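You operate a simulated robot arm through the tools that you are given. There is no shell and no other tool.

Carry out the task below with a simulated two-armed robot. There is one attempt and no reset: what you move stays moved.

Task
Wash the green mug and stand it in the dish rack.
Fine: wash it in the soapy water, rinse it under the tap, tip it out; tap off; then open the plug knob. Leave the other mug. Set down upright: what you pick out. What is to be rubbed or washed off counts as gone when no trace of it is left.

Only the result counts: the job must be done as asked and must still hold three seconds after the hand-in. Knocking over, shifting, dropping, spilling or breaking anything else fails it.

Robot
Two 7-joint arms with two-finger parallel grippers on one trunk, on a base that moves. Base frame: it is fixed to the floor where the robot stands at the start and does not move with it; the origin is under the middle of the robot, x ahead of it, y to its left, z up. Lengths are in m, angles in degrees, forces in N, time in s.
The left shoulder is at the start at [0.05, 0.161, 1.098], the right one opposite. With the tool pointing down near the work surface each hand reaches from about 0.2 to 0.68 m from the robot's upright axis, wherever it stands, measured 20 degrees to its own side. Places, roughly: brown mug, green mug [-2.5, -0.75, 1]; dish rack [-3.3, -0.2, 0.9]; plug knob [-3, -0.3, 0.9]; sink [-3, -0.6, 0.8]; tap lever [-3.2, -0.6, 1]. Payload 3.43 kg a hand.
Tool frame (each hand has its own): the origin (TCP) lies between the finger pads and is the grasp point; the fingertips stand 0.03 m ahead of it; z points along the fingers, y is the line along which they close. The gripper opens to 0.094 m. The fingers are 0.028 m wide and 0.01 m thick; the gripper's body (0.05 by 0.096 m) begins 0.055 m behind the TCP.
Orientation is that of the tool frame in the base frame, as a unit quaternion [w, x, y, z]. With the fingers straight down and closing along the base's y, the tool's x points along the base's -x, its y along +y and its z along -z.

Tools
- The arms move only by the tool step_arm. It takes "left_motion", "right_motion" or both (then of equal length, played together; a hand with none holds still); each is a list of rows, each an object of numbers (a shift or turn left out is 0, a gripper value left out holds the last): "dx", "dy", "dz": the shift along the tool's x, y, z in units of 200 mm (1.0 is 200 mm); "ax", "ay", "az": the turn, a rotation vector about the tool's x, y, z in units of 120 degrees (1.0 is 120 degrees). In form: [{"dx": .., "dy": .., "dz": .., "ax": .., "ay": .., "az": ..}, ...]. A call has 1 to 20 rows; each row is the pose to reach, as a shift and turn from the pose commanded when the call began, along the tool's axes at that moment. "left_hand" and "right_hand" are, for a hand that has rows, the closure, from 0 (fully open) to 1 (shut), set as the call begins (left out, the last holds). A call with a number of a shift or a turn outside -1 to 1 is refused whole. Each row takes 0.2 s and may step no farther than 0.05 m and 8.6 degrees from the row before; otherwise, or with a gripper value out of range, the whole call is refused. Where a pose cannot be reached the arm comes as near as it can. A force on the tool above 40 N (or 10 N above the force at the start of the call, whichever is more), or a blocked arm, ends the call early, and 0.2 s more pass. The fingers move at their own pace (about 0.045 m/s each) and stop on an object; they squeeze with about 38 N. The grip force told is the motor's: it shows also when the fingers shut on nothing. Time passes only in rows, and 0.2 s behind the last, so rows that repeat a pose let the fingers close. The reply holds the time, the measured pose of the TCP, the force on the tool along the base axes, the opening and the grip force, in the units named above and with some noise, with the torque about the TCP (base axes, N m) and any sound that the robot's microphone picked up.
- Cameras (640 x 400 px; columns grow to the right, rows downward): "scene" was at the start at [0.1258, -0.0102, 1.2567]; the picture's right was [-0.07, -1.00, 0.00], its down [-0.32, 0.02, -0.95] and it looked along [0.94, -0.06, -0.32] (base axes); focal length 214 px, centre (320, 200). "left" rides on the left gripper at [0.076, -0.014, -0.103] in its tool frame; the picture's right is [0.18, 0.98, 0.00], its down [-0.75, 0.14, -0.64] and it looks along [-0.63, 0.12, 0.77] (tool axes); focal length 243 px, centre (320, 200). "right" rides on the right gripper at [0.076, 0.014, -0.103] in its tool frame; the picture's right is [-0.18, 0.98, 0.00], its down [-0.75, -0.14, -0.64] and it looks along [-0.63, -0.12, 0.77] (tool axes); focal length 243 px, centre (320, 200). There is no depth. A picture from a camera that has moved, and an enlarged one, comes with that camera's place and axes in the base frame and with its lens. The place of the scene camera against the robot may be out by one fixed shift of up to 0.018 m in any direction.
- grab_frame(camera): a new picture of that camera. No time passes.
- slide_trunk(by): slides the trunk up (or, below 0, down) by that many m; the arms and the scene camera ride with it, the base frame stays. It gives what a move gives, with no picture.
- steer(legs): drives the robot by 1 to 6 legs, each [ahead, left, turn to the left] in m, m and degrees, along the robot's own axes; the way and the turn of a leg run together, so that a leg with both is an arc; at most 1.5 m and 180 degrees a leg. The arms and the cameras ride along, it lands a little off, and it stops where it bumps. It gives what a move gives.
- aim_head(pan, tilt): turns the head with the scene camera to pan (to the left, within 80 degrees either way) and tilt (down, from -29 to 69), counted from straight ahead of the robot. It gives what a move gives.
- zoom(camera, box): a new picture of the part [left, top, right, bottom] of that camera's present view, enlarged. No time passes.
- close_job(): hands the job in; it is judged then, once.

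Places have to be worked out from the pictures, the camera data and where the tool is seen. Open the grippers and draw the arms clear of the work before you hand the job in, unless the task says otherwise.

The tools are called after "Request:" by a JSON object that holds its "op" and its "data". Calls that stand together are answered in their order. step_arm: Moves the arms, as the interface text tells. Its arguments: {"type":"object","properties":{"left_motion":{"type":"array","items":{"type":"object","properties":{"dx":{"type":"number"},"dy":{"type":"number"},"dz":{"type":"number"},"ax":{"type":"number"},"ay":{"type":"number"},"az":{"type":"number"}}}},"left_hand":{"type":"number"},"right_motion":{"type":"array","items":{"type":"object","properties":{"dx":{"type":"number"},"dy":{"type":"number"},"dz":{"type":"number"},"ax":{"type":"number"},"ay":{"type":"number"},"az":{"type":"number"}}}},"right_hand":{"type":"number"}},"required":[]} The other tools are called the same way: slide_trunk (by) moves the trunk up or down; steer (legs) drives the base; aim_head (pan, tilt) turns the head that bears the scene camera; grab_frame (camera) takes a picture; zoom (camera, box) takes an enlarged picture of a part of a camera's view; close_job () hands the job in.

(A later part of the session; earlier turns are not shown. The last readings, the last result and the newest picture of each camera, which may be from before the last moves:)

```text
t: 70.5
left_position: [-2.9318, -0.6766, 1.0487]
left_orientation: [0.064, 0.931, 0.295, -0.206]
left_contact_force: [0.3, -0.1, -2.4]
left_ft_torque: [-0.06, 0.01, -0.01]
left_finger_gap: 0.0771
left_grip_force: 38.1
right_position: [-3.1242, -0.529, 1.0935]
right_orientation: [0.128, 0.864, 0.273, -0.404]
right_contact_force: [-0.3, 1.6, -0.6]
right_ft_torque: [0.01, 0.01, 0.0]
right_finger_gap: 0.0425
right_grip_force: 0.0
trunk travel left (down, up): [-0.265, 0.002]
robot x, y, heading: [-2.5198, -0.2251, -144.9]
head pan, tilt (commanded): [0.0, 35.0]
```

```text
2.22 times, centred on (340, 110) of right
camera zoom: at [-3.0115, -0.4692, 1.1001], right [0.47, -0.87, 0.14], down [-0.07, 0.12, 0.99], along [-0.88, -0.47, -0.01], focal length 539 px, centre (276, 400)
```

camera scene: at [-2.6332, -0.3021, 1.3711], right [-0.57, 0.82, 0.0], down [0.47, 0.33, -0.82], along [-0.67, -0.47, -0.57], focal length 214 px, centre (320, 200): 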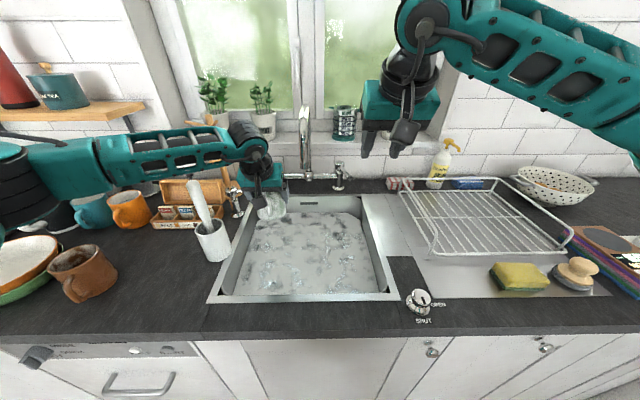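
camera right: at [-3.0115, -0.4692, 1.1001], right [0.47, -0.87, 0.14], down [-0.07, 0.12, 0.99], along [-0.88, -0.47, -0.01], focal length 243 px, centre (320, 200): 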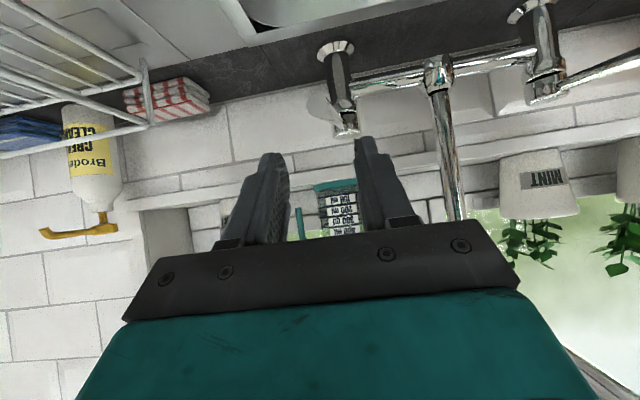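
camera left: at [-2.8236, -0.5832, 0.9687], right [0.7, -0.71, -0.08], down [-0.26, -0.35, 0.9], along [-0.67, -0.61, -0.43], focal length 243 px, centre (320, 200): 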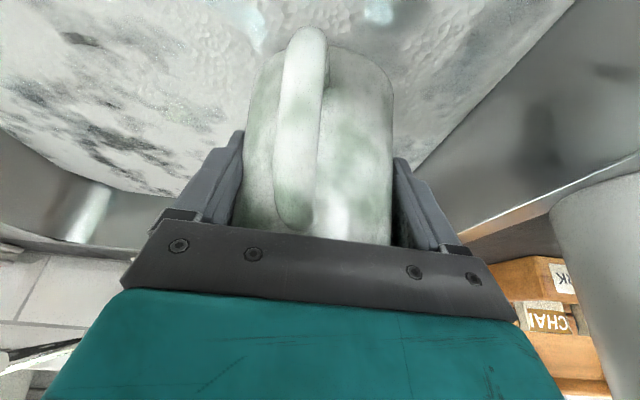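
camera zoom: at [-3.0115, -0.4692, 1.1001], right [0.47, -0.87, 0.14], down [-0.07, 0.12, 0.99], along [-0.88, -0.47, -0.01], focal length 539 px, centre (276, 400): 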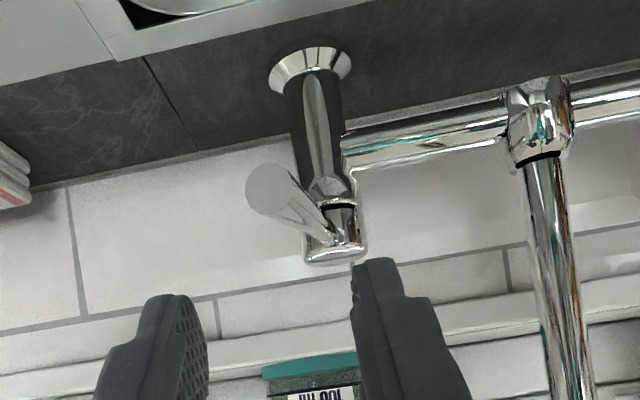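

The lever tip sits midway between the open fingers. I advance 0.113 m along the tool axis so the fingers straddle the lever near its end.

Request:
{"op": "step_arm", "data": {"right_motion": [{"dy": 0.005, "dz": 0.142}, {"dy": 0.01, "dz": 0.284}, {"dy": 0.015, "dz": 0.426}, {"dy": 0.015, "dz": 0.5675}, {"dy": 0.015, "dz": 0.5675}]}}

Request:
{"op": "grab_frame", "data": {"camera": "right"}}

Request:
{"op": "zoom", "data": {"camera": "scene", "box": [270, 110, 400, 200]}}

```text
t: 71.8
left_position: [-2.9327, -0.6761, 1.0477]
left_orientation: [0.064, 0.931, 0.295, -0.205]
left_contact_force: [0.1, -0.4, -2.7]
left_ft_torque: [-0.03, 0.01, -0.02]
left_finger_gap: 0.0773
left_grip_force: 38.0
right_position: [-3.1937, -0.5793, 1.0206]
right_orientation: [0.129, 0.864, 0.274, -0.402]
right_contact_force: [-0.5, -0.1, 0.8]
right_ft_torque: [-0.01, -0.02, -0.03]
right_finger_gap: 0.0423
right_grip_force: 0.0
trunk travel left (down, up): [-0.265, 0.002]
robot x, y, heading: [-2.5221, -0.2264, -144.4]
head pan, tilt (commanded): [0.0, 35.0]
```

```text
taken
camera right: at [-3.0816, -0.5188, 1.0287], right [0.47, -0.87, 0.14], down [-0.08, 0.12, 0.99], along [-0.88, -0.47, -0.01], focal length 243 px, centre (320, 200)
```

right: 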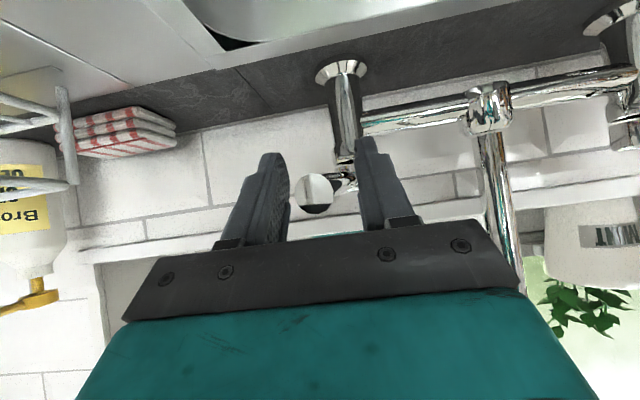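

```text
4.44 times, centred on (335, 155) of scene
camera zoom: at [-2.6334, -0.302, 1.3711], right [-0.57, 0.82, 0.0], down [0.47, 0.33, -0.82], along [-0.67, -0.47, -0.57], focal length 953 px, centre (253, 400)
```

zoom: 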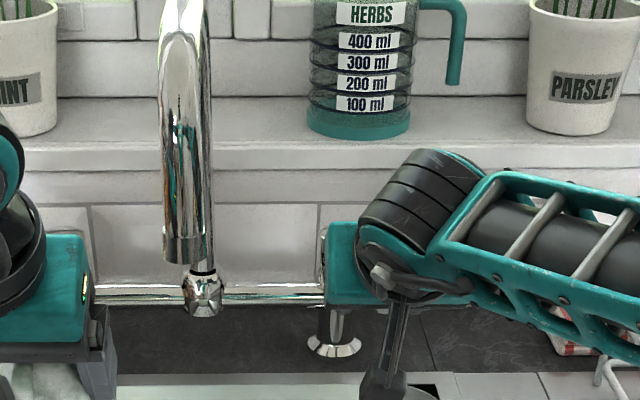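

The lever's ball end is right at the grasp point. I advance 1.5 cm, narrow the fingers to a loose straddle, then try nudging the lever 3 cm to the right to learn how it moves.

Request:
{"op": "step_arm", "data": {"right_motion": [{"dx": -0.048, "dz": 0.0576}, {"dx": -0.048, "dz": 0.0576}, {"dx": -0.048, "dz": 0.0576}], "right_hand": 0.76}}

Request:
{"op": "step_arm", "data": {"right_motion": [{"dy": -0.05}, {"dy": -0.1}, {"dy": -0.15}, {"dy": -0.15}]}}

Request:
{"op": "grab_frame", "data": {"camera": "right"}}

Request:
{"op": "grab_frame", "data": {"camera": "scene"}}

```text
t: 72.5
left_position: [-2.9304, -0.6777, 1.0491]
left_orientation: [0.064, 0.93, 0.296, -0.207]
left_contact_force: [0.7, 0.1, -3.3]
left_ft_torque: [-0.04, 0.0, 0.0]
left_finger_gap: 0.077
left_grip_force: 37.4
right_position: [-3.2008, -0.5923, 1.0203]
right_orientation: [0.13, 0.863, 0.277, -0.402]
right_contact_force: [14.8, -3.3, -0.7]
right_ft_torque: [0.46, -0.88, 2.21]
right_finger_gap: 0.0253
right_grip_force: 44.9
trunk travel left (down, up): [-0.265, 0.002]
robot x, y, heading: [-2.5204, -0.2259, -144.8]
head pan, tilt (commanded): [0.0, 35.0]
```

```text
t: 73.4
left_position: [-2.9296, -0.6796, 1.047]
left_orientation: [0.065, 0.93, 0.297, -0.205]
left_contact_force: [-0.3, 0.1, -3.1]
left_ft_torque: [-0.03, -0.01, 0.02]
left_finger_gap: 0.0774
left_grip_force: 38.1
right_position: [-3.2005, -0.5922, 1.0205]
right_orientation: [0.145, 0.856, 0.295, -0.398]
right_contact_force: [7.6, -13.7, -3.0]
right_ft_torque: [0.25, -0.63, 2.55]
right_finger_gap: 0.0226
right_grip_force: 45.1
trunk travel left (down, up): [-0.265, 0.002]
robot x, y, heading: [-2.5196, -0.2242, -144.8]
head pan, tilt (commanded): [0.0, 35.0]
stopped in row 4 (right hand): the force on the tool passed its limit at 41 N (the readings are from after the stop); the commanded pose is now the measured one
```

```text
taken
camera right: at [-3.0919, -0.5245, 1.0276], right [0.52, -0.84, 0.15], down [-0.09, 0.13, 0.99], along [-0.85, -0.52, -0.01], focal length 243 px, centre (320, 200)
```

right: 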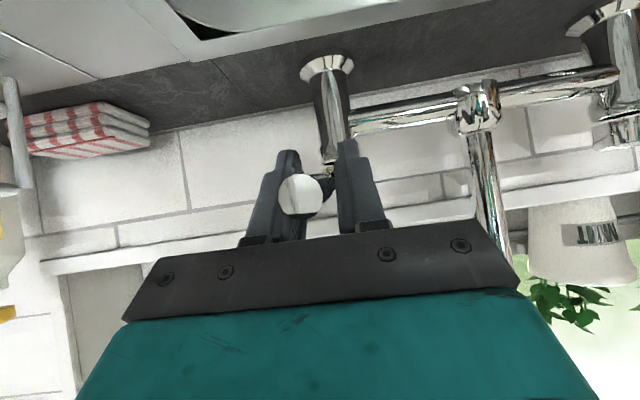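

```text
taken
camera scene: at [-2.6333, -0.3045, 1.371], right [-0.58, 0.82, 0.0], down [0.47, 0.33, -0.82], along [-0.67, -0.47, -0.57], focal length 214 px, centre (320, 200)
```

scene: 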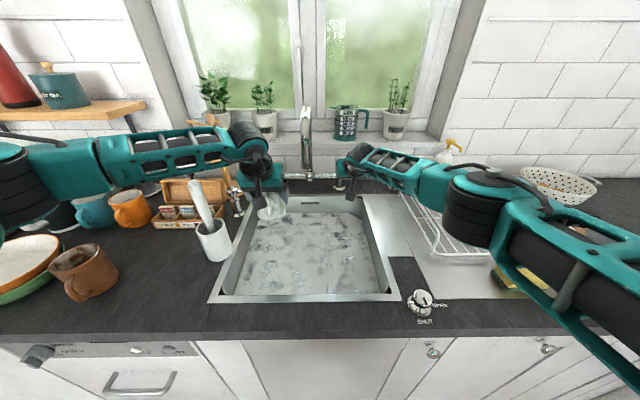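

The lever is blocked to the right (41 N). I loosen the fingers a little and try nudging it to the left instead.

Request:
{"op": "step_arm", "data": {"right_motion": [{"dy": 0.0}, {"dy": 0.0}], "right_hand": 0.68}}

Request:
{"op": "step_arm", "data": {"right_motion": [{"dy": 0.05}, {"dy": 0.1}, {"dy": 0.15}, {"dy": 0.2}, {"dy": 0.2}]}}

Request:
{"op": "grab_frame", "data": {"camera": "right"}}

Request:
{"op": "grab_frame", "data": {"camera": "scene"}}

```text
t: 74.0
left_position: [-2.9304, -0.677, 1.0483]
left_orientation: [0.064, 0.931, 0.296, -0.205]
left_contact_force: [0.2, -0.5, -2.6]
left_ft_torque: [0.01, 0.0, 0.03]
left_finger_gap: 0.077
left_grip_force: 38.0
right_position: [-3.2073, -0.5832, 1.022]
right_orientation: [0.14, 0.859, 0.287, -0.401]
right_contact_force: [2.8, -2.3, -1.0]
right_ft_torque: [0.0, -0.04, 0.22]
right_finger_gap: 0.0315
right_grip_force: 2.0
trunk travel left (down, up): [-0.265, 0.002]
robot x, y, heading: [-2.5218, -0.2289, -145.1]
head pan, tilt (commanded): [0.0, 35.0]
```

```text
t: 75.2
left_position: [-2.933, -0.6758, 1.0489]
left_orientation: [0.066, 0.931, 0.296, -0.205]
left_contact_force: [0.9, 0.1, -2.8]
left_ft_torque: [-0.04, 0.02, 0.03]
left_finger_gap: 0.0772
left_grip_force: 37.9
right_position: [-3.194, -0.6039, 1.0224]
right_orientation: [0.135, 0.861, 0.28, -0.403]
right_contact_force: [-16.2, 27.5, 4.1]
right_ft_torque: [0.23, -0.22, 0.6]
right_finger_gap: 0.0487
right_grip_force: 16.2
trunk travel left (down, up): [-0.265, 0.002]
robot x, y, heading: [-2.5226, -0.2222, -144.7]
head pan, tilt (commanded): [0.0, 35.0]
```

```text
taken
camera right: at [-3.0822, -0.5403, 1.0289], right [0.48, -0.86, 0.15], down [-0.08, 0.13, 0.99], along [-0.87, -0.49, -0.01], focal length 243 px, centre (320, 200)
```

right: 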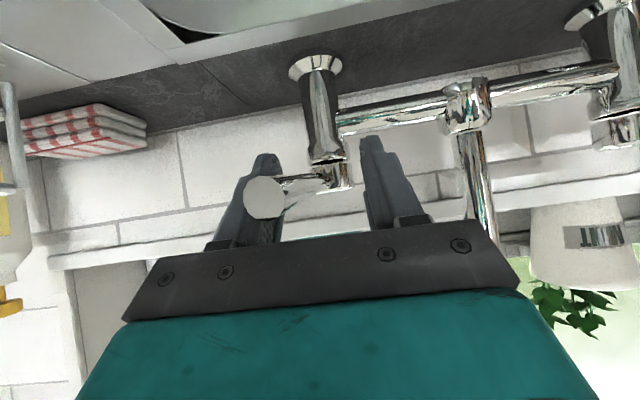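

```text
taken
camera scene: at [-2.6351, -0.2988, 1.3712], right [-0.58, 0.82, 0.0], down [0.47, 0.33, -0.82], along [-0.67, -0.47, -0.57], focal length 214 px, centre (320, 200)
```

scene: 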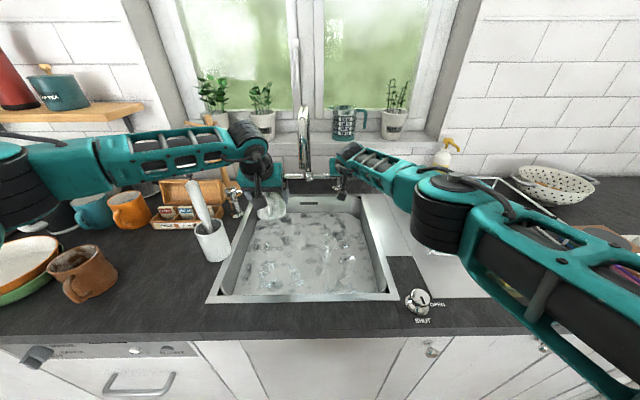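

It resists to the left as well, so it probably lifts. I re-centre the hand on the lever, grip it lightly, and then try raising it.

Request:
{"op": "step_arm", "data": {"right_motion": [{"dy": -0.06}, {"dy": -0.12}, {"dy": -0.15}, {"dy": -0.15}], "right_hand": 0.55}}

Request:
{"op": "grab_frame", "data": {"camera": "right"}}

```text
t: 76.2
left_position: [-2.9303, -0.6787, 1.0475]
left_orientation: [0.065, 0.93, 0.297, -0.206]
left_contact_force: [0.3, 0.1, -2.6]
left_ft_torque: [-0.05, -0.03, 0.01]
left_finger_gap: 0.077
left_grip_force: 38.6
right_position: [-3.1995, -0.5915, 1.0211]
right_orientation: [0.141, 0.858, 0.288, -0.4]
right_contact_force: [-0.3, 1.1, -0.2]
right_ft_torque: [-0.03, -0.01, -0.01]
right_finger_gap: 0.0423
right_grip_force: 0.2
trunk travel left (down, up): [-0.265, 0.002]
robot x, y, heading: [-2.5194, -0.2265, -144.9]
head pan, tilt (commanded): [0.0, 35.0]
```

```text
taken
camera right: at [-3.09, -0.526, 1.0284], right [0.5, -0.85, 0.15], down [-0.08, 0.13, 0.99], along [-0.86, -0.51, -0.01], focal length 243 px, centre (320, 200)
```

right: 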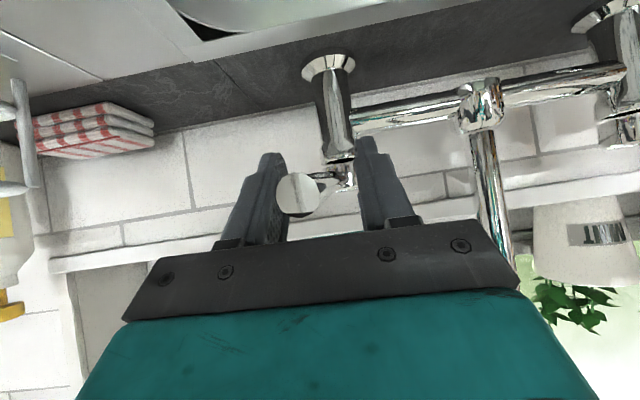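

Contact is free now and the ball end is 12 mm right of the finger centre. I centre on it, close to grip, and lift 3 cm.

Request:
{"op": "step_arm", "data": {"right_motion": [{"dy": -0.03}, {"dy": -0.06}, {"dy": -0.06}]}}

Request:
{"op": "step_arm", "data": {"right_motion": [{"dy": 0}, {"dy": 0}, {"dy": 0}, {"dx": -0.029, "dz": -0.024}, {"dx": -0.0576, "dz": -0.048}, {"dx": -0.0864, "dz": -0.072}, {"dx": -0.1152, "dz": -0.096}, {"dx": -0.1152, "dz": -0.096}], "right_hand": 1}}

Request:
{"op": "grab_frame", "data": {"camera": "right"}}

Request:
{"op": "grab_frame", "data": {"camera": "scene"}}

```text
t: 77.0
left_position: [-2.9308, -0.6784, 1.0481]
left_orientation: [0.066, 0.93, 0.296, -0.206]
left_contact_force: [-0.3, 0.8, -3.8]
left_ft_torque: [0.0, 0.05, 0.0]
left_finger_gap: 0.0771
left_grip_force: 37.7
right_position: [-3.2078, -0.5811, 1.0215]
right_orientation: [0.14, 0.859, 0.287, -0.401]
right_contact_force: [1.1, -0.4, -0.1]
right_ft_torque: [0.01, 0.05, 0.01]
right_finger_gap: 0.0426
right_grip_force: 0.3
trunk travel left (down, up): [-0.265, 0.002]
robot x, y, heading: [-2.5209, -0.2248, -144.8]
head pan, tilt (commanded): [0.0, 35.0]
```

```text
t: 78.2
left_position: [-2.9324, -0.6805, 1.0447]
left_orientation: [0.065, 0.93, 0.298, -0.204]
left_contact_force: [-0.1, 0.5, -2.6]
left_ft_torque: [-0.03, -0.01, 0.0]
left_finger_gap: 0.0771
left_grip_force: 37.6
right_position: [-3.1996, -0.5911, 1.0227]
right_orientation: [0.143, 0.859, 0.3, -0.39]
right_contact_force: [-11.5, -12.3, -9.6]
right_ft_torque: [-0.17, -0.23, 2.23]
right_finger_gap: 0.0219
right_grip_force: 44.8
trunk travel left (down, up): [-0.265, 0.002]
robot x, y, heading: [-2.5209, -0.2232, -144.9]
head pan, tilt (commanded): [0.0, 35.0]
stopped in row 6 (right hand): the force on the tool passed its limit at 42 N (the readings are from after the stop); the commanded pose is now the measured one
```

```text
taken
camera right: at [-3.0908, -0.5232, 1.032], right [0.52, -0.84, 0.15], down [-0.1, 0.11, 0.99], along [-0.85, -0.53, -0.03], focal length 243 px, centre (320, 200)
```

right: 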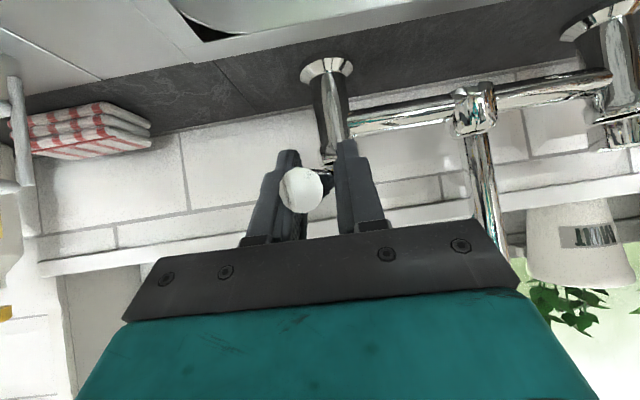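

```text
taken
camera scene: at [-2.6363, -0.3052, 1.3708], right [-0.58, 0.82, 0.0], down [0.47, 0.33, -0.82], along [-0.67, -0.47, -0.58], focal length 214 px, centre (320, 200)
```

scene: 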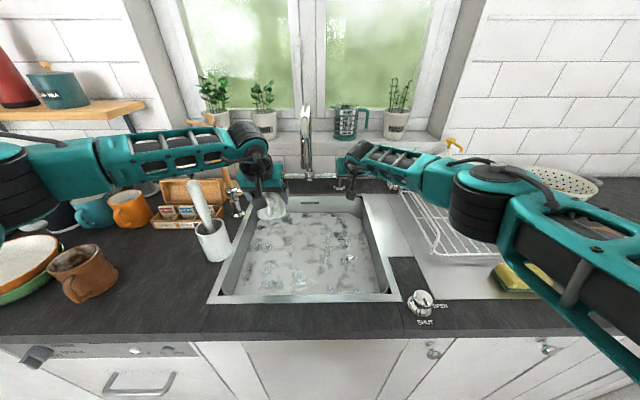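

Gripping the lever locks its orientation, so the rightward test was not conclusive. I open, back off 8 cm, and will push from its left side with closed fingers acting as a stick.

Request:
{"op": "step_arm", "data": {"right_motion": [{"dz": 0}, {"dz": 0}, {"dz": 0}], "right_hand": 0.5}}

Request:
{"op": "step_arm", "data": {"right_motion": [{"dz": -0.2, "ax": 0.011, "az": 0.009}, {"dz": -0.4, "ax": 0.0218, "az": 0.0181}, {"dz": -0.4, "ax": 0.0218, "az": 0.0181}]}}

Request:
{"op": "grab_frame", "data": {"camera": "right"}}

Request:
{"op": "zoom", "data": {"camera": "scene", "box": [280, 120, 400, 200]}}

```text
t: 79.0
left_position: [-2.9311, -0.6783, 1.0478]
left_orientation: [0.065, 0.93, 0.296, -0.206]
left_contact_force: [0.6, -0.9, -3.1]
left_ft_torque: [-0.02, 0.01, 0.0]
left_finger_gap: 0.0769
left_grip_force: 37.7
right_position: [-3.1981, -0.5882, 1.0247]
right_orientation: [0.143, 0.859, 0.296, -0.392]
right_contact_force: [-0.4, 0.0, -0.3]
right_ft_torque: [0.01, 0.0, -0.02]
right_finger_gap: 0.0471
right_grip_force: 0.1
trunk travel left (down, up): [-0.265, 0.002]
robot x, y, heading: [-2.5216, -0.2233, -144.9]
head pan, tilt (commanded): [0.0, 35.0]
```

```text
t: 79.8
left_position: [-2.9298, -0.6784, 1.0476]
left_orientation: [0.065, 0.93, 0.297, -0.206]
left_contact_force: [0.7, 0.1, -2.9]
left_ft_torque: [-0.03, -0.01, 0.0]
left_finger_gap: 0.0771
left_grip_force: 38.1
right_position: [-3.152, -0.5494, 1.0776]
right_orientation: [0.128, 0.868, 0.269, -0.396]
right_contact_force: [0.4, 0.2, 0.4]
right_ft_torque: [0.01, 0.0, -0.02]
right_finger_gap: 0.0471
right_grip_force: 0.0
trunk travel left (down, up): [-0.265, 0.002]
robot x, y, heading: [-2.5218, -0.226, -144.8]
head pan, tilt (commanded): [0.0, 35.0]
```

```text
taken
camera right: at [-3.0392, -0.489, 1.0861], right [0.46, -0.87, 0.15], down [-0.09, 0.12, 0.99], along [-0.88, -0.47, -0.02], focal length 243 px, centre (320, 200)
```

right: 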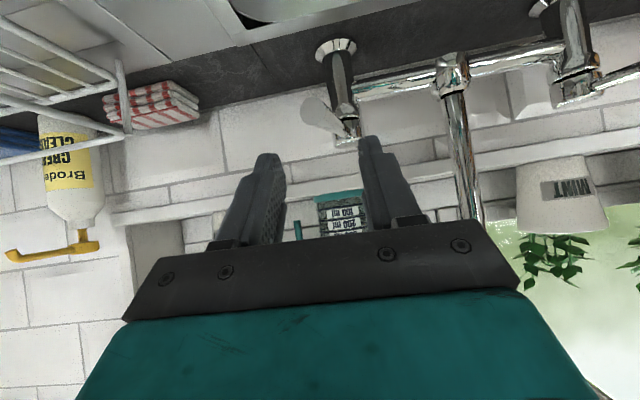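

```text
5.00 times, centred on (340, 160) of scene
camera zoom: at [-2.6331, -0.3033, 1.371], right [-0.58, 0.82, 0.0], down [0.47, 0.33, -0.82], along [-0.67, -0.47, -0.57], focal length 1072 px, centre (220, 400)
```

zoom: 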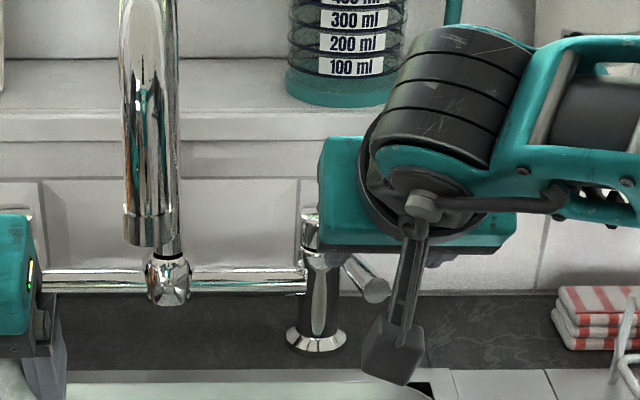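

The lever is unchanged. I close the right fingers into a stick, move 4.5 cm left, and advance beside the lever's left face.

Request:
{"op": "step_arm", "data": {"right_motion": [{"dy": 0.075}, {"dy": 0.15}, {"dy": 0.225}, {"dy": 0.225}, {"dy": 0.225}], "right_hand": 1}}

Request:
{"op": "step_arm", "data": {"right_motion": [{"dx": 0.0215, "dz": 0.135}, {"dx": 0.043, "dz": 0.27}, {"dx": 0.0645, "dz": 0.405}, {"dx": 0.0645, "dz": 0.405}]}}

Request:
{"op": "grab_frame", "data": {"camera": "right"}}

```text
t: 81.0
left_position: [-2.9312, -0.679, 1.0485]
left_orientation: [0.065, 0.93, 0.297, -0.205]
left_contact_force: [0.0, -0.7, -3.1]
left_ft_torque: [-0.06, 0.01, 0.03]
left_finger_gap: 0.0769
left_grip_force: 37.8
right_position: [-3.1262, -0.5877, 1.077]
right_orientation: [0.129, 0.868, 0.269, -0.396]
right_contact_force: [-0.3, 0.1, -0.9]
right_ft_torque: [0.0, 0.01, 0.01]
right_finger_gap: 0.0
right_grip_force: 32.7
trunk travel left (down, up): [-0.265, 0.002]
robot x, y, heading: [-2.5209, -0.2211, -144.5]
head pan, tilt (commanded): [0.0, 35.0]
```

```text
t: 82.0
left_position: [-2.9307, -0.6788, 1.0481]
left_orientation: [0.065, 0.93, 0.297, -0.206]
left_contact_force: [0.1, 0.3, -2.9]
left_ft_torque: [-0.01, 0.0, 0.01]
left_finger_gap: 0.0769
left_grip_force: 37.3
right_position: [-3.1691, -0.6168, 1.0148]
right_orientation: [0.13, 0.868, 0.271, -0.396]
right_contact_force: [-0.5, -0.3, -0.2]
right_ft_torque: [-0.02, 0.01, -0.01]
right_finger_gap: 0.0
right_grip_force: 33.0
trunk travel left (down, up): [-0.265, 0.002]
robot x, y, heading: [-2.5201, -0.2221, -144.9]
head pan, tilt (commanded): [0.0, 35.0]
```

```text
taken
camera right: at [-3.0566, -0.5573, 1.024], right [0.46, -0.87, 0.15], down [-0.09, 0.12, 0.99], along [-0.88, -0.47, -0.02], focal length 243 px, centre (320, 200)
```

right: 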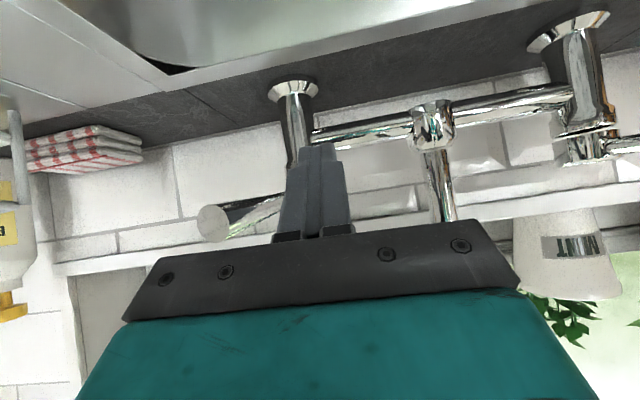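

The closed fingers are beside the lever's left face with no contact. I push right in small steps.

Request:
{"op": "step_arm", "data": {"right_motion": [{"dy": -0.06}, {"dy": -0.12}, {"dy": -0.18}, {"dy": -0.24}, {"dy": -0.3}, {"dy": -0.36}, {"dy": -0.36}]}}

Request:
{"op": "grab_frame", "data": {"camera": "right"}}

Request:
{"op": "grab_frame", "data": {"camera": "scene"}}

```text
t: 83.6
left_position: [-2.9305, -0.6788, 1.0475]
left_orientation: [0.065, 0.93, 0.297, -0.206]
left_contact_force: [0.2, 0.7, -2.0]
left_ft_torque: [-0.04, -0.01, 0.02]
left_finger_gap: 0.0771
left_grip_force: 37.7
right_position: [-3.2095, -0.5579, 1.0152]
right_orientation: [0.13, 0.868, 0.271, -0.396]
right_contact_force: [0.0, -0.1, 0.9]
right_ft_torque: [-0.03, -0.02, -0.01]
right_finger_gap: 0.0
right_grip_force: 32.9
trunk travel left (down, up): [-0.265, 0.002]
robot x, y, heading: [-2.5242, -0.2241, -144.6]
head pan, tilt (commanded): [0.0, 35.0]
```

```text
taken
camera right: at [-3.0969, -0.4979, 1.024], right [0.46, -0.87, 0.15], down [-0.09, 0.12, 0.99], along [-0.88, -0.47, -0.02], focal length 243 px, centre (320, 200)
```

right: 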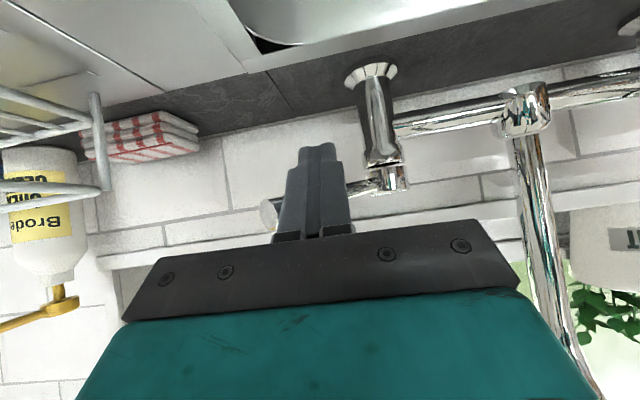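

```text
taken
camera scene: at [-2.6329, -0.3033, 1.371], right [-0.58, 0.82, 0.0], down [0.47, 0.33, -0.82], along [-0.67, -0.47, -0.57], focal length 214 px, centre (320, 200)
```

scene: 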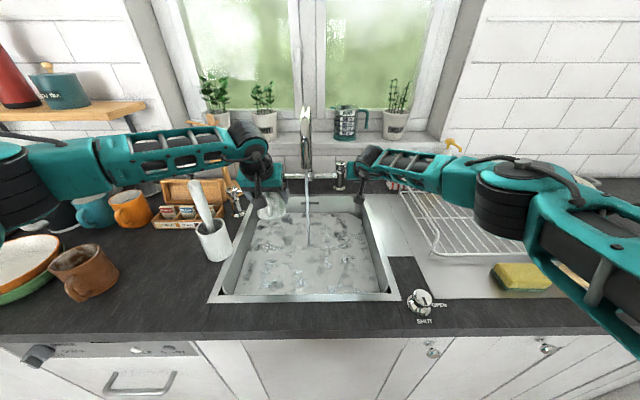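

Water is now running, so the lever opens to the right. I pitch the left hand back to 45° so the mug stands upright and lower it slightly, before sliding it under the stream.

Request:
{"op": "step_arm", "data": {"left_motion": [{"dz": 0.083, "ay": -0.0556}, {"dz": 0.166, "ay": -0.1111}, {"dz": 0.2485, "ay": -0.1667}, {"dz": 0.2485, "ay": -0.1667}]}}

Request:
{"op": "zoom", "data": {"camera": "scene", "box": [200, 90, 400, 250]}}

Request:
{"op": "grab_frame", "data": {"camera": "left"}}

```text
t: 84.6
left_position: [-2.9465, -0.6904, 1.004]
left_orientation: [0.114, 0.881, 0.28, -0.365]
left_contact_force: [0.1, 0.4, -2.9]
left_ft_torque: [-0.06, -0.02, -0.01]
left_finger_gap: 0.077
left_grip_force: 38.0
right_position: [-3.2096, -0.559, 1.0146]
right_orientation: [0.129, 0.868, 0.271, -0.396]
right_contact_force: [-0.4, 0.0, 0.7]
right_ft_torque: [0.01, 0.02, 0.0]
right_finger_gap: 0.0
right_grip_force: 32.4
trunk travel left (down, up): [-0.265, 0.002]
robot x, y, heading: [-2.5216, -0.2283, -144.8]
head pan, tilt (commanded): [0.0, 35.0]
```

```text
2.50 times, centred on (300, 170) of scene
camera zoom: at [-2.6329, -0.3031, 1.3711], right [-0.58, 0.82, 0.0], down [0.47, 0.33, -0.82], along [-0.67, -0.47, -0.57], focal length 536 px, centre (370, 275)
```

zoom: 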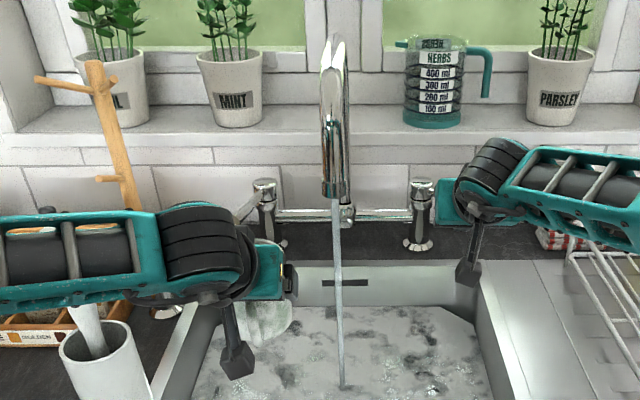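

```text
taken
camera left: at [-2.8533, -0.6059, 1.022], right [0.67, -0.73, -0.13], down [0.02, -0.16, 0.99], along [-0.74, -0.67, -0.1], focal length 243 px, centre (320, 200)
```

left: 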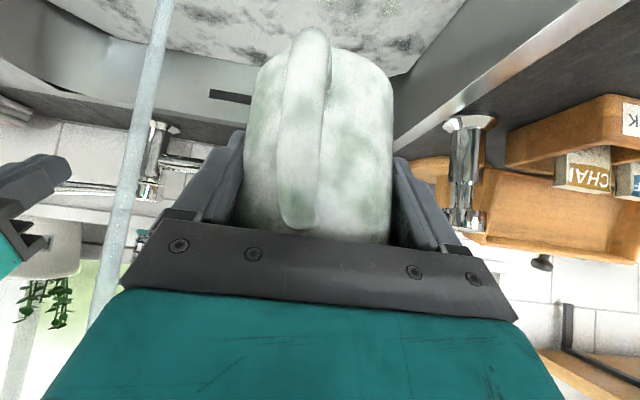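

The stream falls at about s=-0.042, d=0.617, level with the mug's depth. I slide the mug 0.097 m right under it.

Request:
{"op": "step_arm", "data": {"left_motion": [{"dy": -0.12}, {"dy": -0.24}, {"dy": -0.36}, {"dy": -0.485}, {"dy": -0.485}, {"dy": -0.485}]}}

Request:
{"op": "zoom", "data": {"camera": "scene", "box": [200, 90, 400, 250]}}

Request:
{"op": "grab_frame", "data": {"camera": "left"}}

```text
t: 86.0
left_position: [-3.0035, -0.6117, 1.003]
left_orientation: [0.116, 0.88, 0.281, -0.364]
left_contact_force: [0.1, 0.3, -3.9]
left_ft_torque: [0.0, 0.02, -0.01]
left_finger_gap: 0.0768
left_grip_force: 37.5
right_position: [-3.2107, -0.5583, 1.015]
right_orientation: [0.13, 0.868, 0.27, -0.396]
right_contact_force: [0.7, -0.1, 0.0]
right_ft_torque: [-0.02, -0.02, 0.0]
right_finger_gap: 0.0001
right_grip_force: 32.9
trunk travel left (down, up): [-0.265, 0.002]
robot x, y, heading: [-2.5192, -0.2254, -144.7]
head pan, tilt (commanded): [0.0, 35.0]
```

```text
2.50 times, centred on (300, 170) of scene
camera zoom: at [-2.6331, -0.3031, 1.371], right [-0.58, 0.82, 0.0], down [0.47, 0.33, -0.82], along [-0.67, -0.47, -0.57], focal length 536 px, centre (370, 275)
```

zoom: 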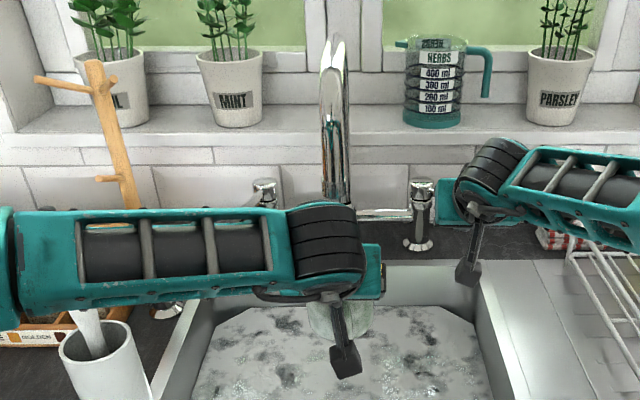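

```text
taken
camera left: at [-2.9093, -0.5272, 1.0227], right [0.68, -0.73, -0.13], down [0.02, -0.16, 0.99], along [-0.74, -0.67, -0.1], focal length 243 px, centre (320, 200)
```

left: 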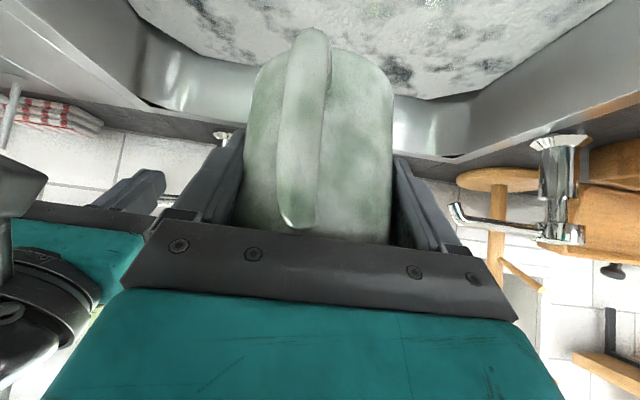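

The mug is under the stream and the suds are already thinning. I hold and shift it gently a few centimetres so the water reaches inside and outside.

Request:
{"op": "step_arm", "data": {"left_motion": [{"dy": 0}, {"dy": 0}, {"dy": 0}, {"dy": 0}, {"dy": 0.1}, {"dy": 0.2}, {"dy": 0.1}, {"dy": 0}, {"dy": -0.1}, {"dy": -0.2}, {"dy": -0.1}, {"dy": 0}, {"dy": 0}, {"dy": 0}, {"dy": 0}]}}

Request:
{"op": "grab_frame", "data": {"camera": "left"}}

Request:
{"op": "zoom", "data": {"camera": "scene", "box": [260, 150, 360, 230]}}

```text
t: 89.2
left_position: [-3.0029, -0.6121, 1.0032]
left_orientation: [0.115, 0.88, 0.28, -0.365]
left_contact_force: [0.3, -0.7, -5.3]
left_ft_torque: [0.03, -0.01, 0.0]
left_finger_gap: 0.0771
left_grip_force: 38.1
right_position: [-3.2095, -0.5594, 1.0154]
right_orientation: [0.128, 0.868, 0.27, -0.396]
right_contact_force: [-1.2, 0.4, -1.0]
right_ft_torque: [0.01, 0.01, 0.0]
right_finger_gap: 0.0
right_grip_force: 32.8
trunk travel left (down, up): [-0.265, 0.002]
robot x, y, heading: [-2.5211, -0.2252, -144.8]
head pan, tilt (commanded): [0.0, 35.0]
```

```text
taken
camera left: at [-2.9091, -0.5276, 1.0212], right [0.68, -0.73, -0.13], down [0.02, -0.16, 0.99], along [-0.74, -0.67, -0.1], focal length 243 px, centre (320, 200)
```

left: 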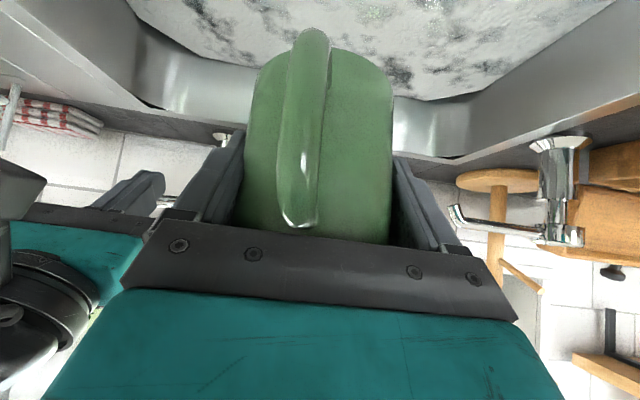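

```text
5.00 times, centred on (310, 190) of scene
camera zoom: at [-2.6332, -0.3034, 1.371], right [-0.58, 0.82, 0.0], down [0.47, 0.33, -0.82], along [-0.67, -0.47, -0.57], focal length 1072 px, centre (370, 250)
```

zoom: 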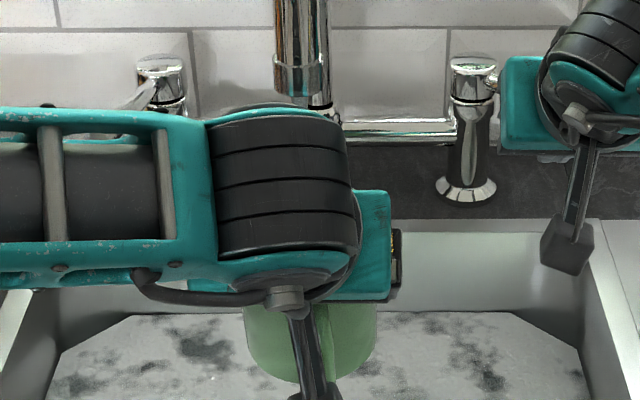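

The mug is now a clean green and full of rinse water. I slide it 7.5 cm left out of the stream, then pitch the hand up 45° over the sink to begin tipping it out.

Request:
{"op": "step_arm", "data": {"left_motion": [{"dy": 0.125}, {"dy": 0.25}, {"dy": 0.375}, {"dy": 0.375}]}}

Request:
{"op": "step_arm", "data": {"left_motion": [{"dx": -0.053, "dz": 0.018, "ay": -0.0625}, {"dx": -0.106, "dz": 0.035, "ay": -0.125}, {"dx": -0.159, "dz": 0.053, "ay": -0.1875}, {"dx": -0.212, "dz": 0.071, "ay": -0.25}, {"dx": -0.265, "dz": 0.088, "ay": -0.3125}, {"dx": -0.318, "dz": 0.106, "ay": -0.375}, {"dx": -0.318, "dz": 0.106, "ay": -0.375}]}}

Request:
{"op": "grab_frame", "data": {"camera": "scene"}}

Request:
{"op": "grab_frame", "data": {"camera": "left"}}

```text
t: 90.2
left_position: [-2.9616, -0.672, 1.0026]
left_orientation: [0.116, 0.88, 0.281, -0.364]
left_contact_force: [0.1, -0.2, -6.4]
left_ft_torque: [-0.02, 0.01, -0.02]
left_finger_gap: 0.0771
left_grip_force: 38.2
right_position: [-3.2095, -0.5584, 1.014]
right_orientation: [0.129, 0.868, 0.27, -0.396]
right_contact_force: [0.3, 1.0, -0.3]
right_ft_torque: [0.0, 0.02, -0.04]
right_finger_gap: 0.0004
right_grip_force: 32.7
trunk travel left (down, up): [-0.265, 0.002]
robot x, y, heading: [-2.5173, -0.2262, -144.7]
head pan, tilt (commanded): [0.0, 35.0]
```

```text
t: 91.7
left_position: [-3.0485, -0.6472, 1.0682]
left_orientation: [0.222, 0.693, 0.234, -0.645]
left_contact_force: [0.8, 0.6, -3.2]
left_ft_torque: [0.04, -0.04, 0.01]
left_finger_gap: 0.0771
left_grip_force: 38.2
left hand out of reach, approached as far as the arm can: row 4, 5, 6, 7
right_position: [-3.2089, -0.5577, 1.0163]
right_orientation: [0.13, 0.867, 0.271, -0.397]
right_contact_force: [0.3, 0.4, 0.6]
right_ft_torque: [-0.02, 0.0, 0.01]
right_finger_gap: 0.0
right_grip_force: 32.9
trunk travel left (down, up): [-0.265, 0.002]
robot x, y, heading: [-2.5161, -0.2254, -144.9]
head pan, tilt (commanded): [0.0, 35.0]
stopped in row 7 (left hand): the force on the tool passed its limit at 43 N (the readings are from after the stop); the commanded pose is now the measured one
```

```text
taken
camera scene: at [-2.6318, -0.3028, 1.3716], right [-0.58, 0.82, 0.0], down [0.47, 0.33, -0.82], along [-0.67, -0.47, -0.57], focal length 214 px, centre (320, 200)
```

scene: 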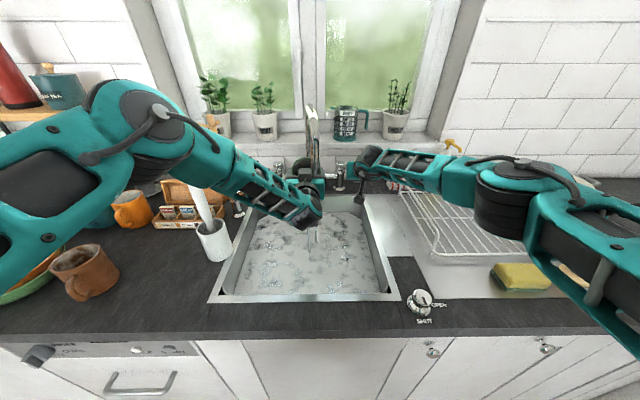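

```text
taken
camera left: at [-2.9719, -0.5701, 0.9987], right [0.61, -0.77, -0.18], down [0.55, 0.25, 0.8], along [-0.57, -0.58, 0.58], focal length 243 px, centre (320, 200)
```

left: 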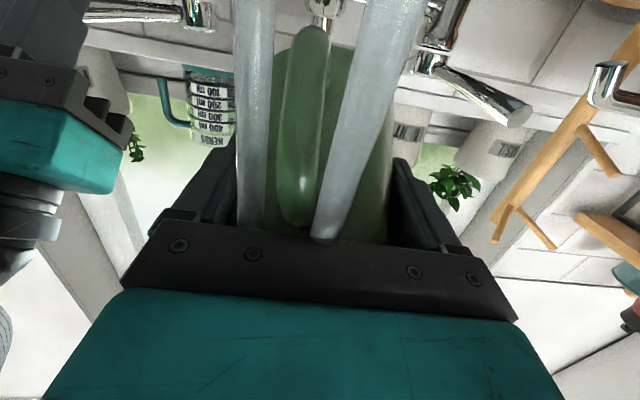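

The arm ran out of reach and drifted right under the spout, touching with 43 N, though about half the water already poured out. I lower and shift the hand left to get clear.

Request:
{"op": "step_arm", "data": {"left_motion": [{"dx": 0.08}, {"dx": 0.16}, {"dx": 0.2, "dy": 0.1}, {"dx": 0.2, "dy": 0.2}, {"dx": 0.2, "dy": 0.2}]}}

Request:
{"op": "grab_frame", "data": {"camera": "scene"}}

Request:
{"op": "grab_frame", "data": {"camera": "left"}}

```text
t: 92.9
left_position: [-3.0425, -0.654, 1.0489]
left_orientation: [0.229, 0.695, 0.244, -0.636]
left_contact_force: [-0.2, -0.3, -5.1]
left_ft_torque: [0.0, -0.05, -0.03]
left_finger_gap: 0.077
left_grip_force: 37.6
left hand out of reach, approached as far as the arm can: row 1, 2, 3, 4, 5
right_position: [-3.21, -0.5588, 1.0144]
right_orientation: [0.128, 0.869, 0.269, -0.396]
right_contact_force: [0.2, -0.5, -0.2]
right_ft_torque: [-0.01, -0.01, -0.03]
right_finger_gap: 0.0002
right_grip_force: 32.6
trunk travel left (down, up): [-0.265, 0.002]
robot x, y, heading: [-2.524, -0.2247, -144.8]
head pan, tilt (commanded): [0.0, 35.0]
```

```text
taken
camera scene: at [-2.6331, -0.3031, 1.371], right [-0.58, 0.82, 0.0], down [0.47, 0.33, -0.82], along [-0.67, -0.47, -0.57], focal length 214 px, centre (320, 200)
```

scene: 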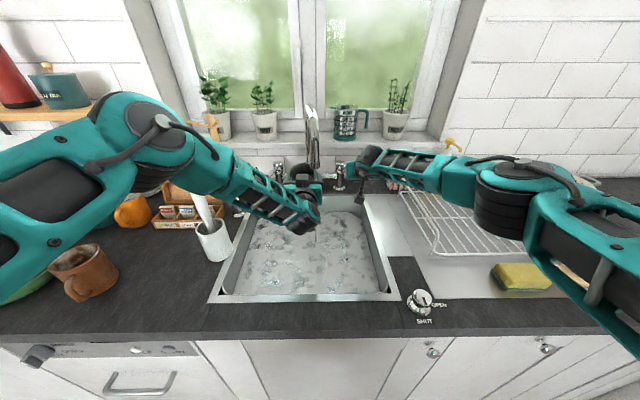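

```text
taken
camera left: at [-2.967, -0.5743, 0.983], right [0.63, -0.76, -0.18], down [0.53, 0.26, 0.81], along [-0.57, -0.6, 0.56], focal length 243 px, centre (320, 200)
```

left: 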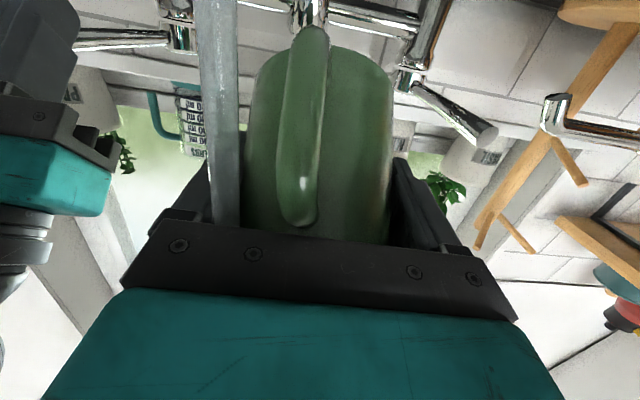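

The near-horizontal pitch is at the arm's limit here. I pitch back down to about 22° (which was reachable) while moving left out of the stream, then will roll the wrist to tip.

Request:
{"op": "step_arm", "data": {"left_motion": [{"dx": 0.05, "dy": 0.117, "ay": 0.05}, {"dx": 0.1, "dy": 0.233, "ay": 0.1}, {"dx": 0.15, "dy": 0.35, "ay": 0.15}, {"dx": 0.15, "dy": 0.35, "ay": 0.15}]}}

Request:
{"op": "grab_frame", "data": {"camera": "scene"}}

Request:
{"op": "grab_frame", "data": {"camera": "left"}}

```text
t: 93.9
left_position: [-2.998, -0.708, 1.0227]
left_orientation: [0.183, 0.785, 0.266, -0.529]
left_contact_force: [-1.1, 1.4, -4.4]
left_ft_torque: [0.01, -0.01, -0.04]
left_finger_gap: 0.0768
left_grip_force: 37.7
right_position: [-3.2103, -0.5584, 1.0148]
right_orientation: [0.129, 0.868, 0.27, -0.396]
right_contact_force: [-0.1, -0.6, -0.3]
right_ft_torque: [0.01, 0.0, 0.02]
right_finger_gap: 0.0
right_grip_force: 32.7
trunk travel left (down, up): [-0.265, 0.002]
robot x, y, heading: [-2.5185, -0.2255, -144.9]
head pan, tilt (commanded): [0.0, 35.0]
```

```text
taken
camera scene: at [-2.6331, -0.3032, 1.371], right [-0.58, 0.82, 0.0], down [0.47, 0.33, -0.82], along [-0.67, -0.47, -0.57], focal length 214 px, centre (320, 200)
```

scene: 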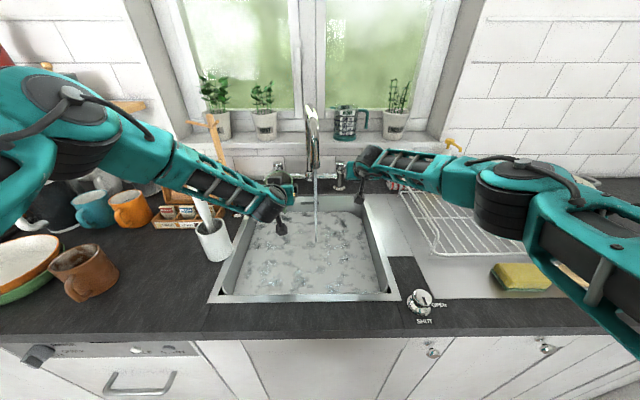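

```text
taken
camera left: at [-2.9094, -0.6206, 0.9903], right [0.65, -0.74, -0.17], down [0.33, 0.08, 0.94], along [-0.68, -0.67, 0.3], focal length 243 px, centre (320, 200)
```

left: 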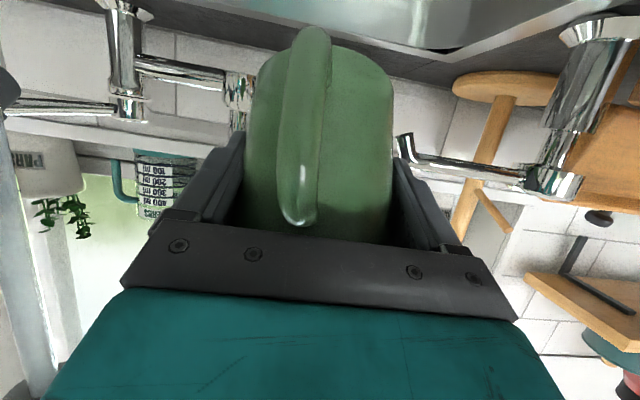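

The spout appears to have swivelled a little from that touch. I zoom to check it and the forearm clearance.

Request:
{"op": "zoom", "data": {"camera": "scene", "box": [210, 80, 410, 250]}}

Request:
{"op": "zoom", "data": {"camera": "scene", "box": [80, 100, 300, 280]}}

```text
2.35 times, centred on (310, 165) of scene
camera zoom: at [-2.6331, -0.3032, 1.371], right [-0.58, 0.82, 0.0], down [0.47, 0.33, -0.82], along [-0.67, -0.47, -0.57], focal length 505 px, centre (344, 282)
```

zoom: 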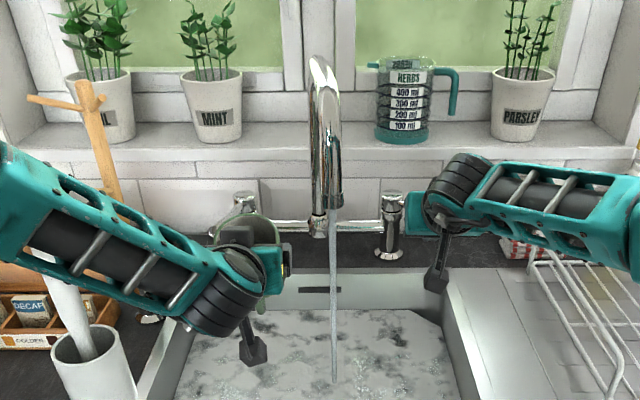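

```text
2.22 times, centred on (190, 190) of scene
camera zoom: at [-2.6331, -0.3032, 1.371], right [-0.58, 0.82, 0.0], down [0.47, 0.33, -0.82], along [-0.67, -0.47, -0.57], focal length 477 px, centre (609, 222)
```

zoom: 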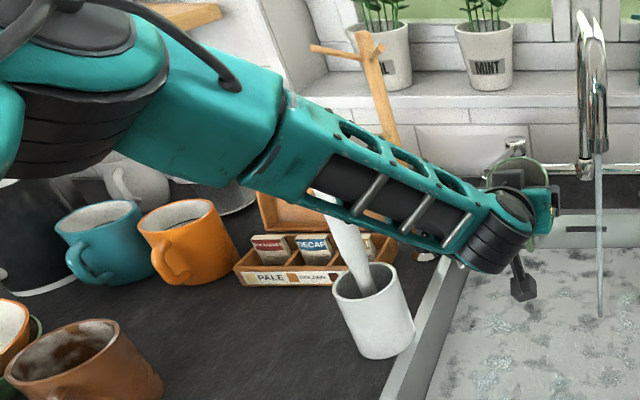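

I check the brush top right next to the forearm with a closer zoom.

Request:
{"op": "zoom", "data": {"camera": "scene", "box": [170, 160, 260, 240]}}

Request:
{"op": "grab_frame", "data": {"camera": "right"}}

```text
5.00 times, centred on (215, 200) of scene
camera zoom: at [-2.6331, -0.3032, 1.371], right [-0.58, 0.82, 0.0], down [0.47, 0.33, -0.82], along [-0.67, -0.47, -0.57], focal length 1072 px, centre (845, 200)
```

zoom: 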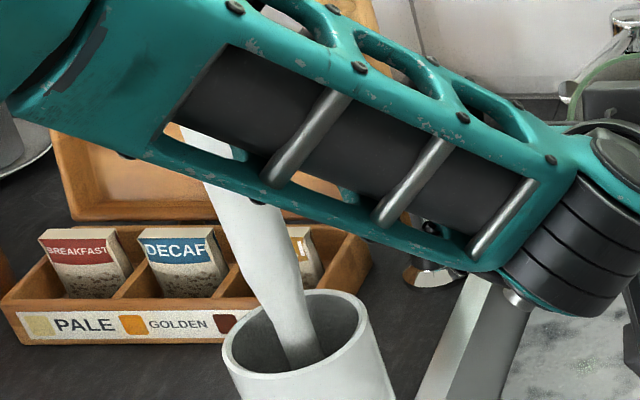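

```text
taken
camera right: at [-3.097, -0.4978, 1.0238], right [0.46, -0.87, 0.15], down [-0.09, 0.12, 0.99], along [-0.88, -0.47, -0.02], focal length 243 px, centre (320, 200)
```

right: 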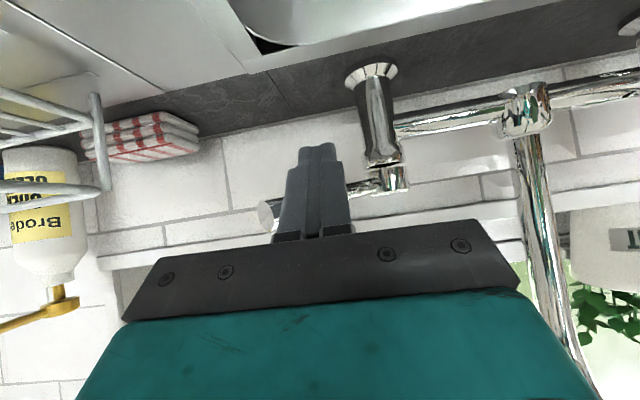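

The brush is about 4 cm clear behind the forearm. Now I roll the wrist (opening turning left, over the sink) by 60° as a first stage of tipping.

Request:
{"op": "step_arm", "data": {"left_motion": [{"dy": -0.04, "az": -0.0625}, {"dy": -0.075, "az": -0.125}, {"dy": -0.075, "az": -0.1875}, {"dy": -0.075, "az": -0.25}, {"dy": -0.075, "az": -0.3125}, {"dy": -0.075, "az": -0.375}, {"dy": -0.075, "az": -0.4375}, {"dy": -0.075, "az": -0.5}, {"dy": -0.075, "az": -0.5}]}}

Request:
{"op": "grab_frame", "data": {"camera": "scene"}}

Request:
{"op": "grab_frame", "data": {"camera": "left"}}

```text
t: 95.9
left_position: [-3.0063, -0.6952, 1.0207]
left_orientation: [-0.106, 0.546, 0.623, -0.55]
left_contact_force: [-0.1, 0.5, -4.3]
left_ft_torque: [0.0, -0.05, 0.0]
left_finger_gap: 0.0772
left_grip_force: 37.8
right_position: [-3.2105, -0.5584, 1.0139]
right_orientation: [0.13, 0.868, 0.271, -0.396]
right_contact_force: [1.0, 0.5, -0.2]
right_ft_torque: [-0.03, 0.0, 0.03]
right_finger_gap: 0.0002
right_grip_force: 33.4
trunk travel left (down, up): [-0.265, 0.002]
robot x, y, heading: [-2.521, -0.2246, -144.9]
head pan, tilt (commanded): [0.0, 35.0]
```

```text
taken
camera scene: at [-2.633, -0.3033, 1.371], right [-0.58, 0.82, 0.0], down [0.47, 0.33, -0.82], along [-0.67, -0.47, -0.57], focal length 214 px, centre (320, 200)
```

scene: 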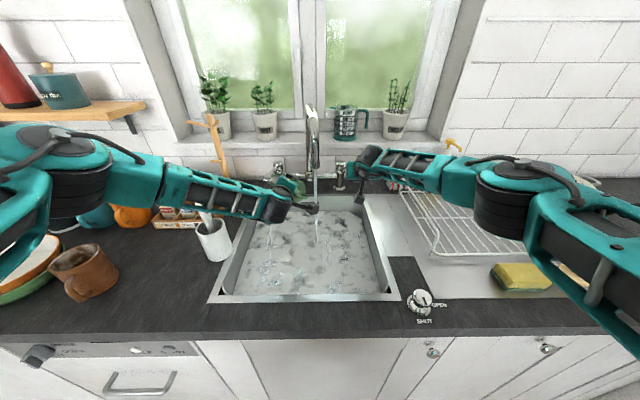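

```text
taken
camera left: at [-2.9686, -0.573, 1.0342], right [0.48, -0.05, -0.87], down [0.84, -0.27, 0.48], along [-0.26, -0.96, -0.09], focal length 243 px, centre (320, 200)
```

left: 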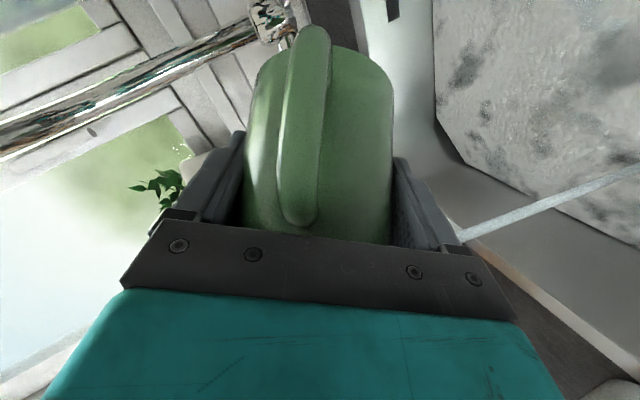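

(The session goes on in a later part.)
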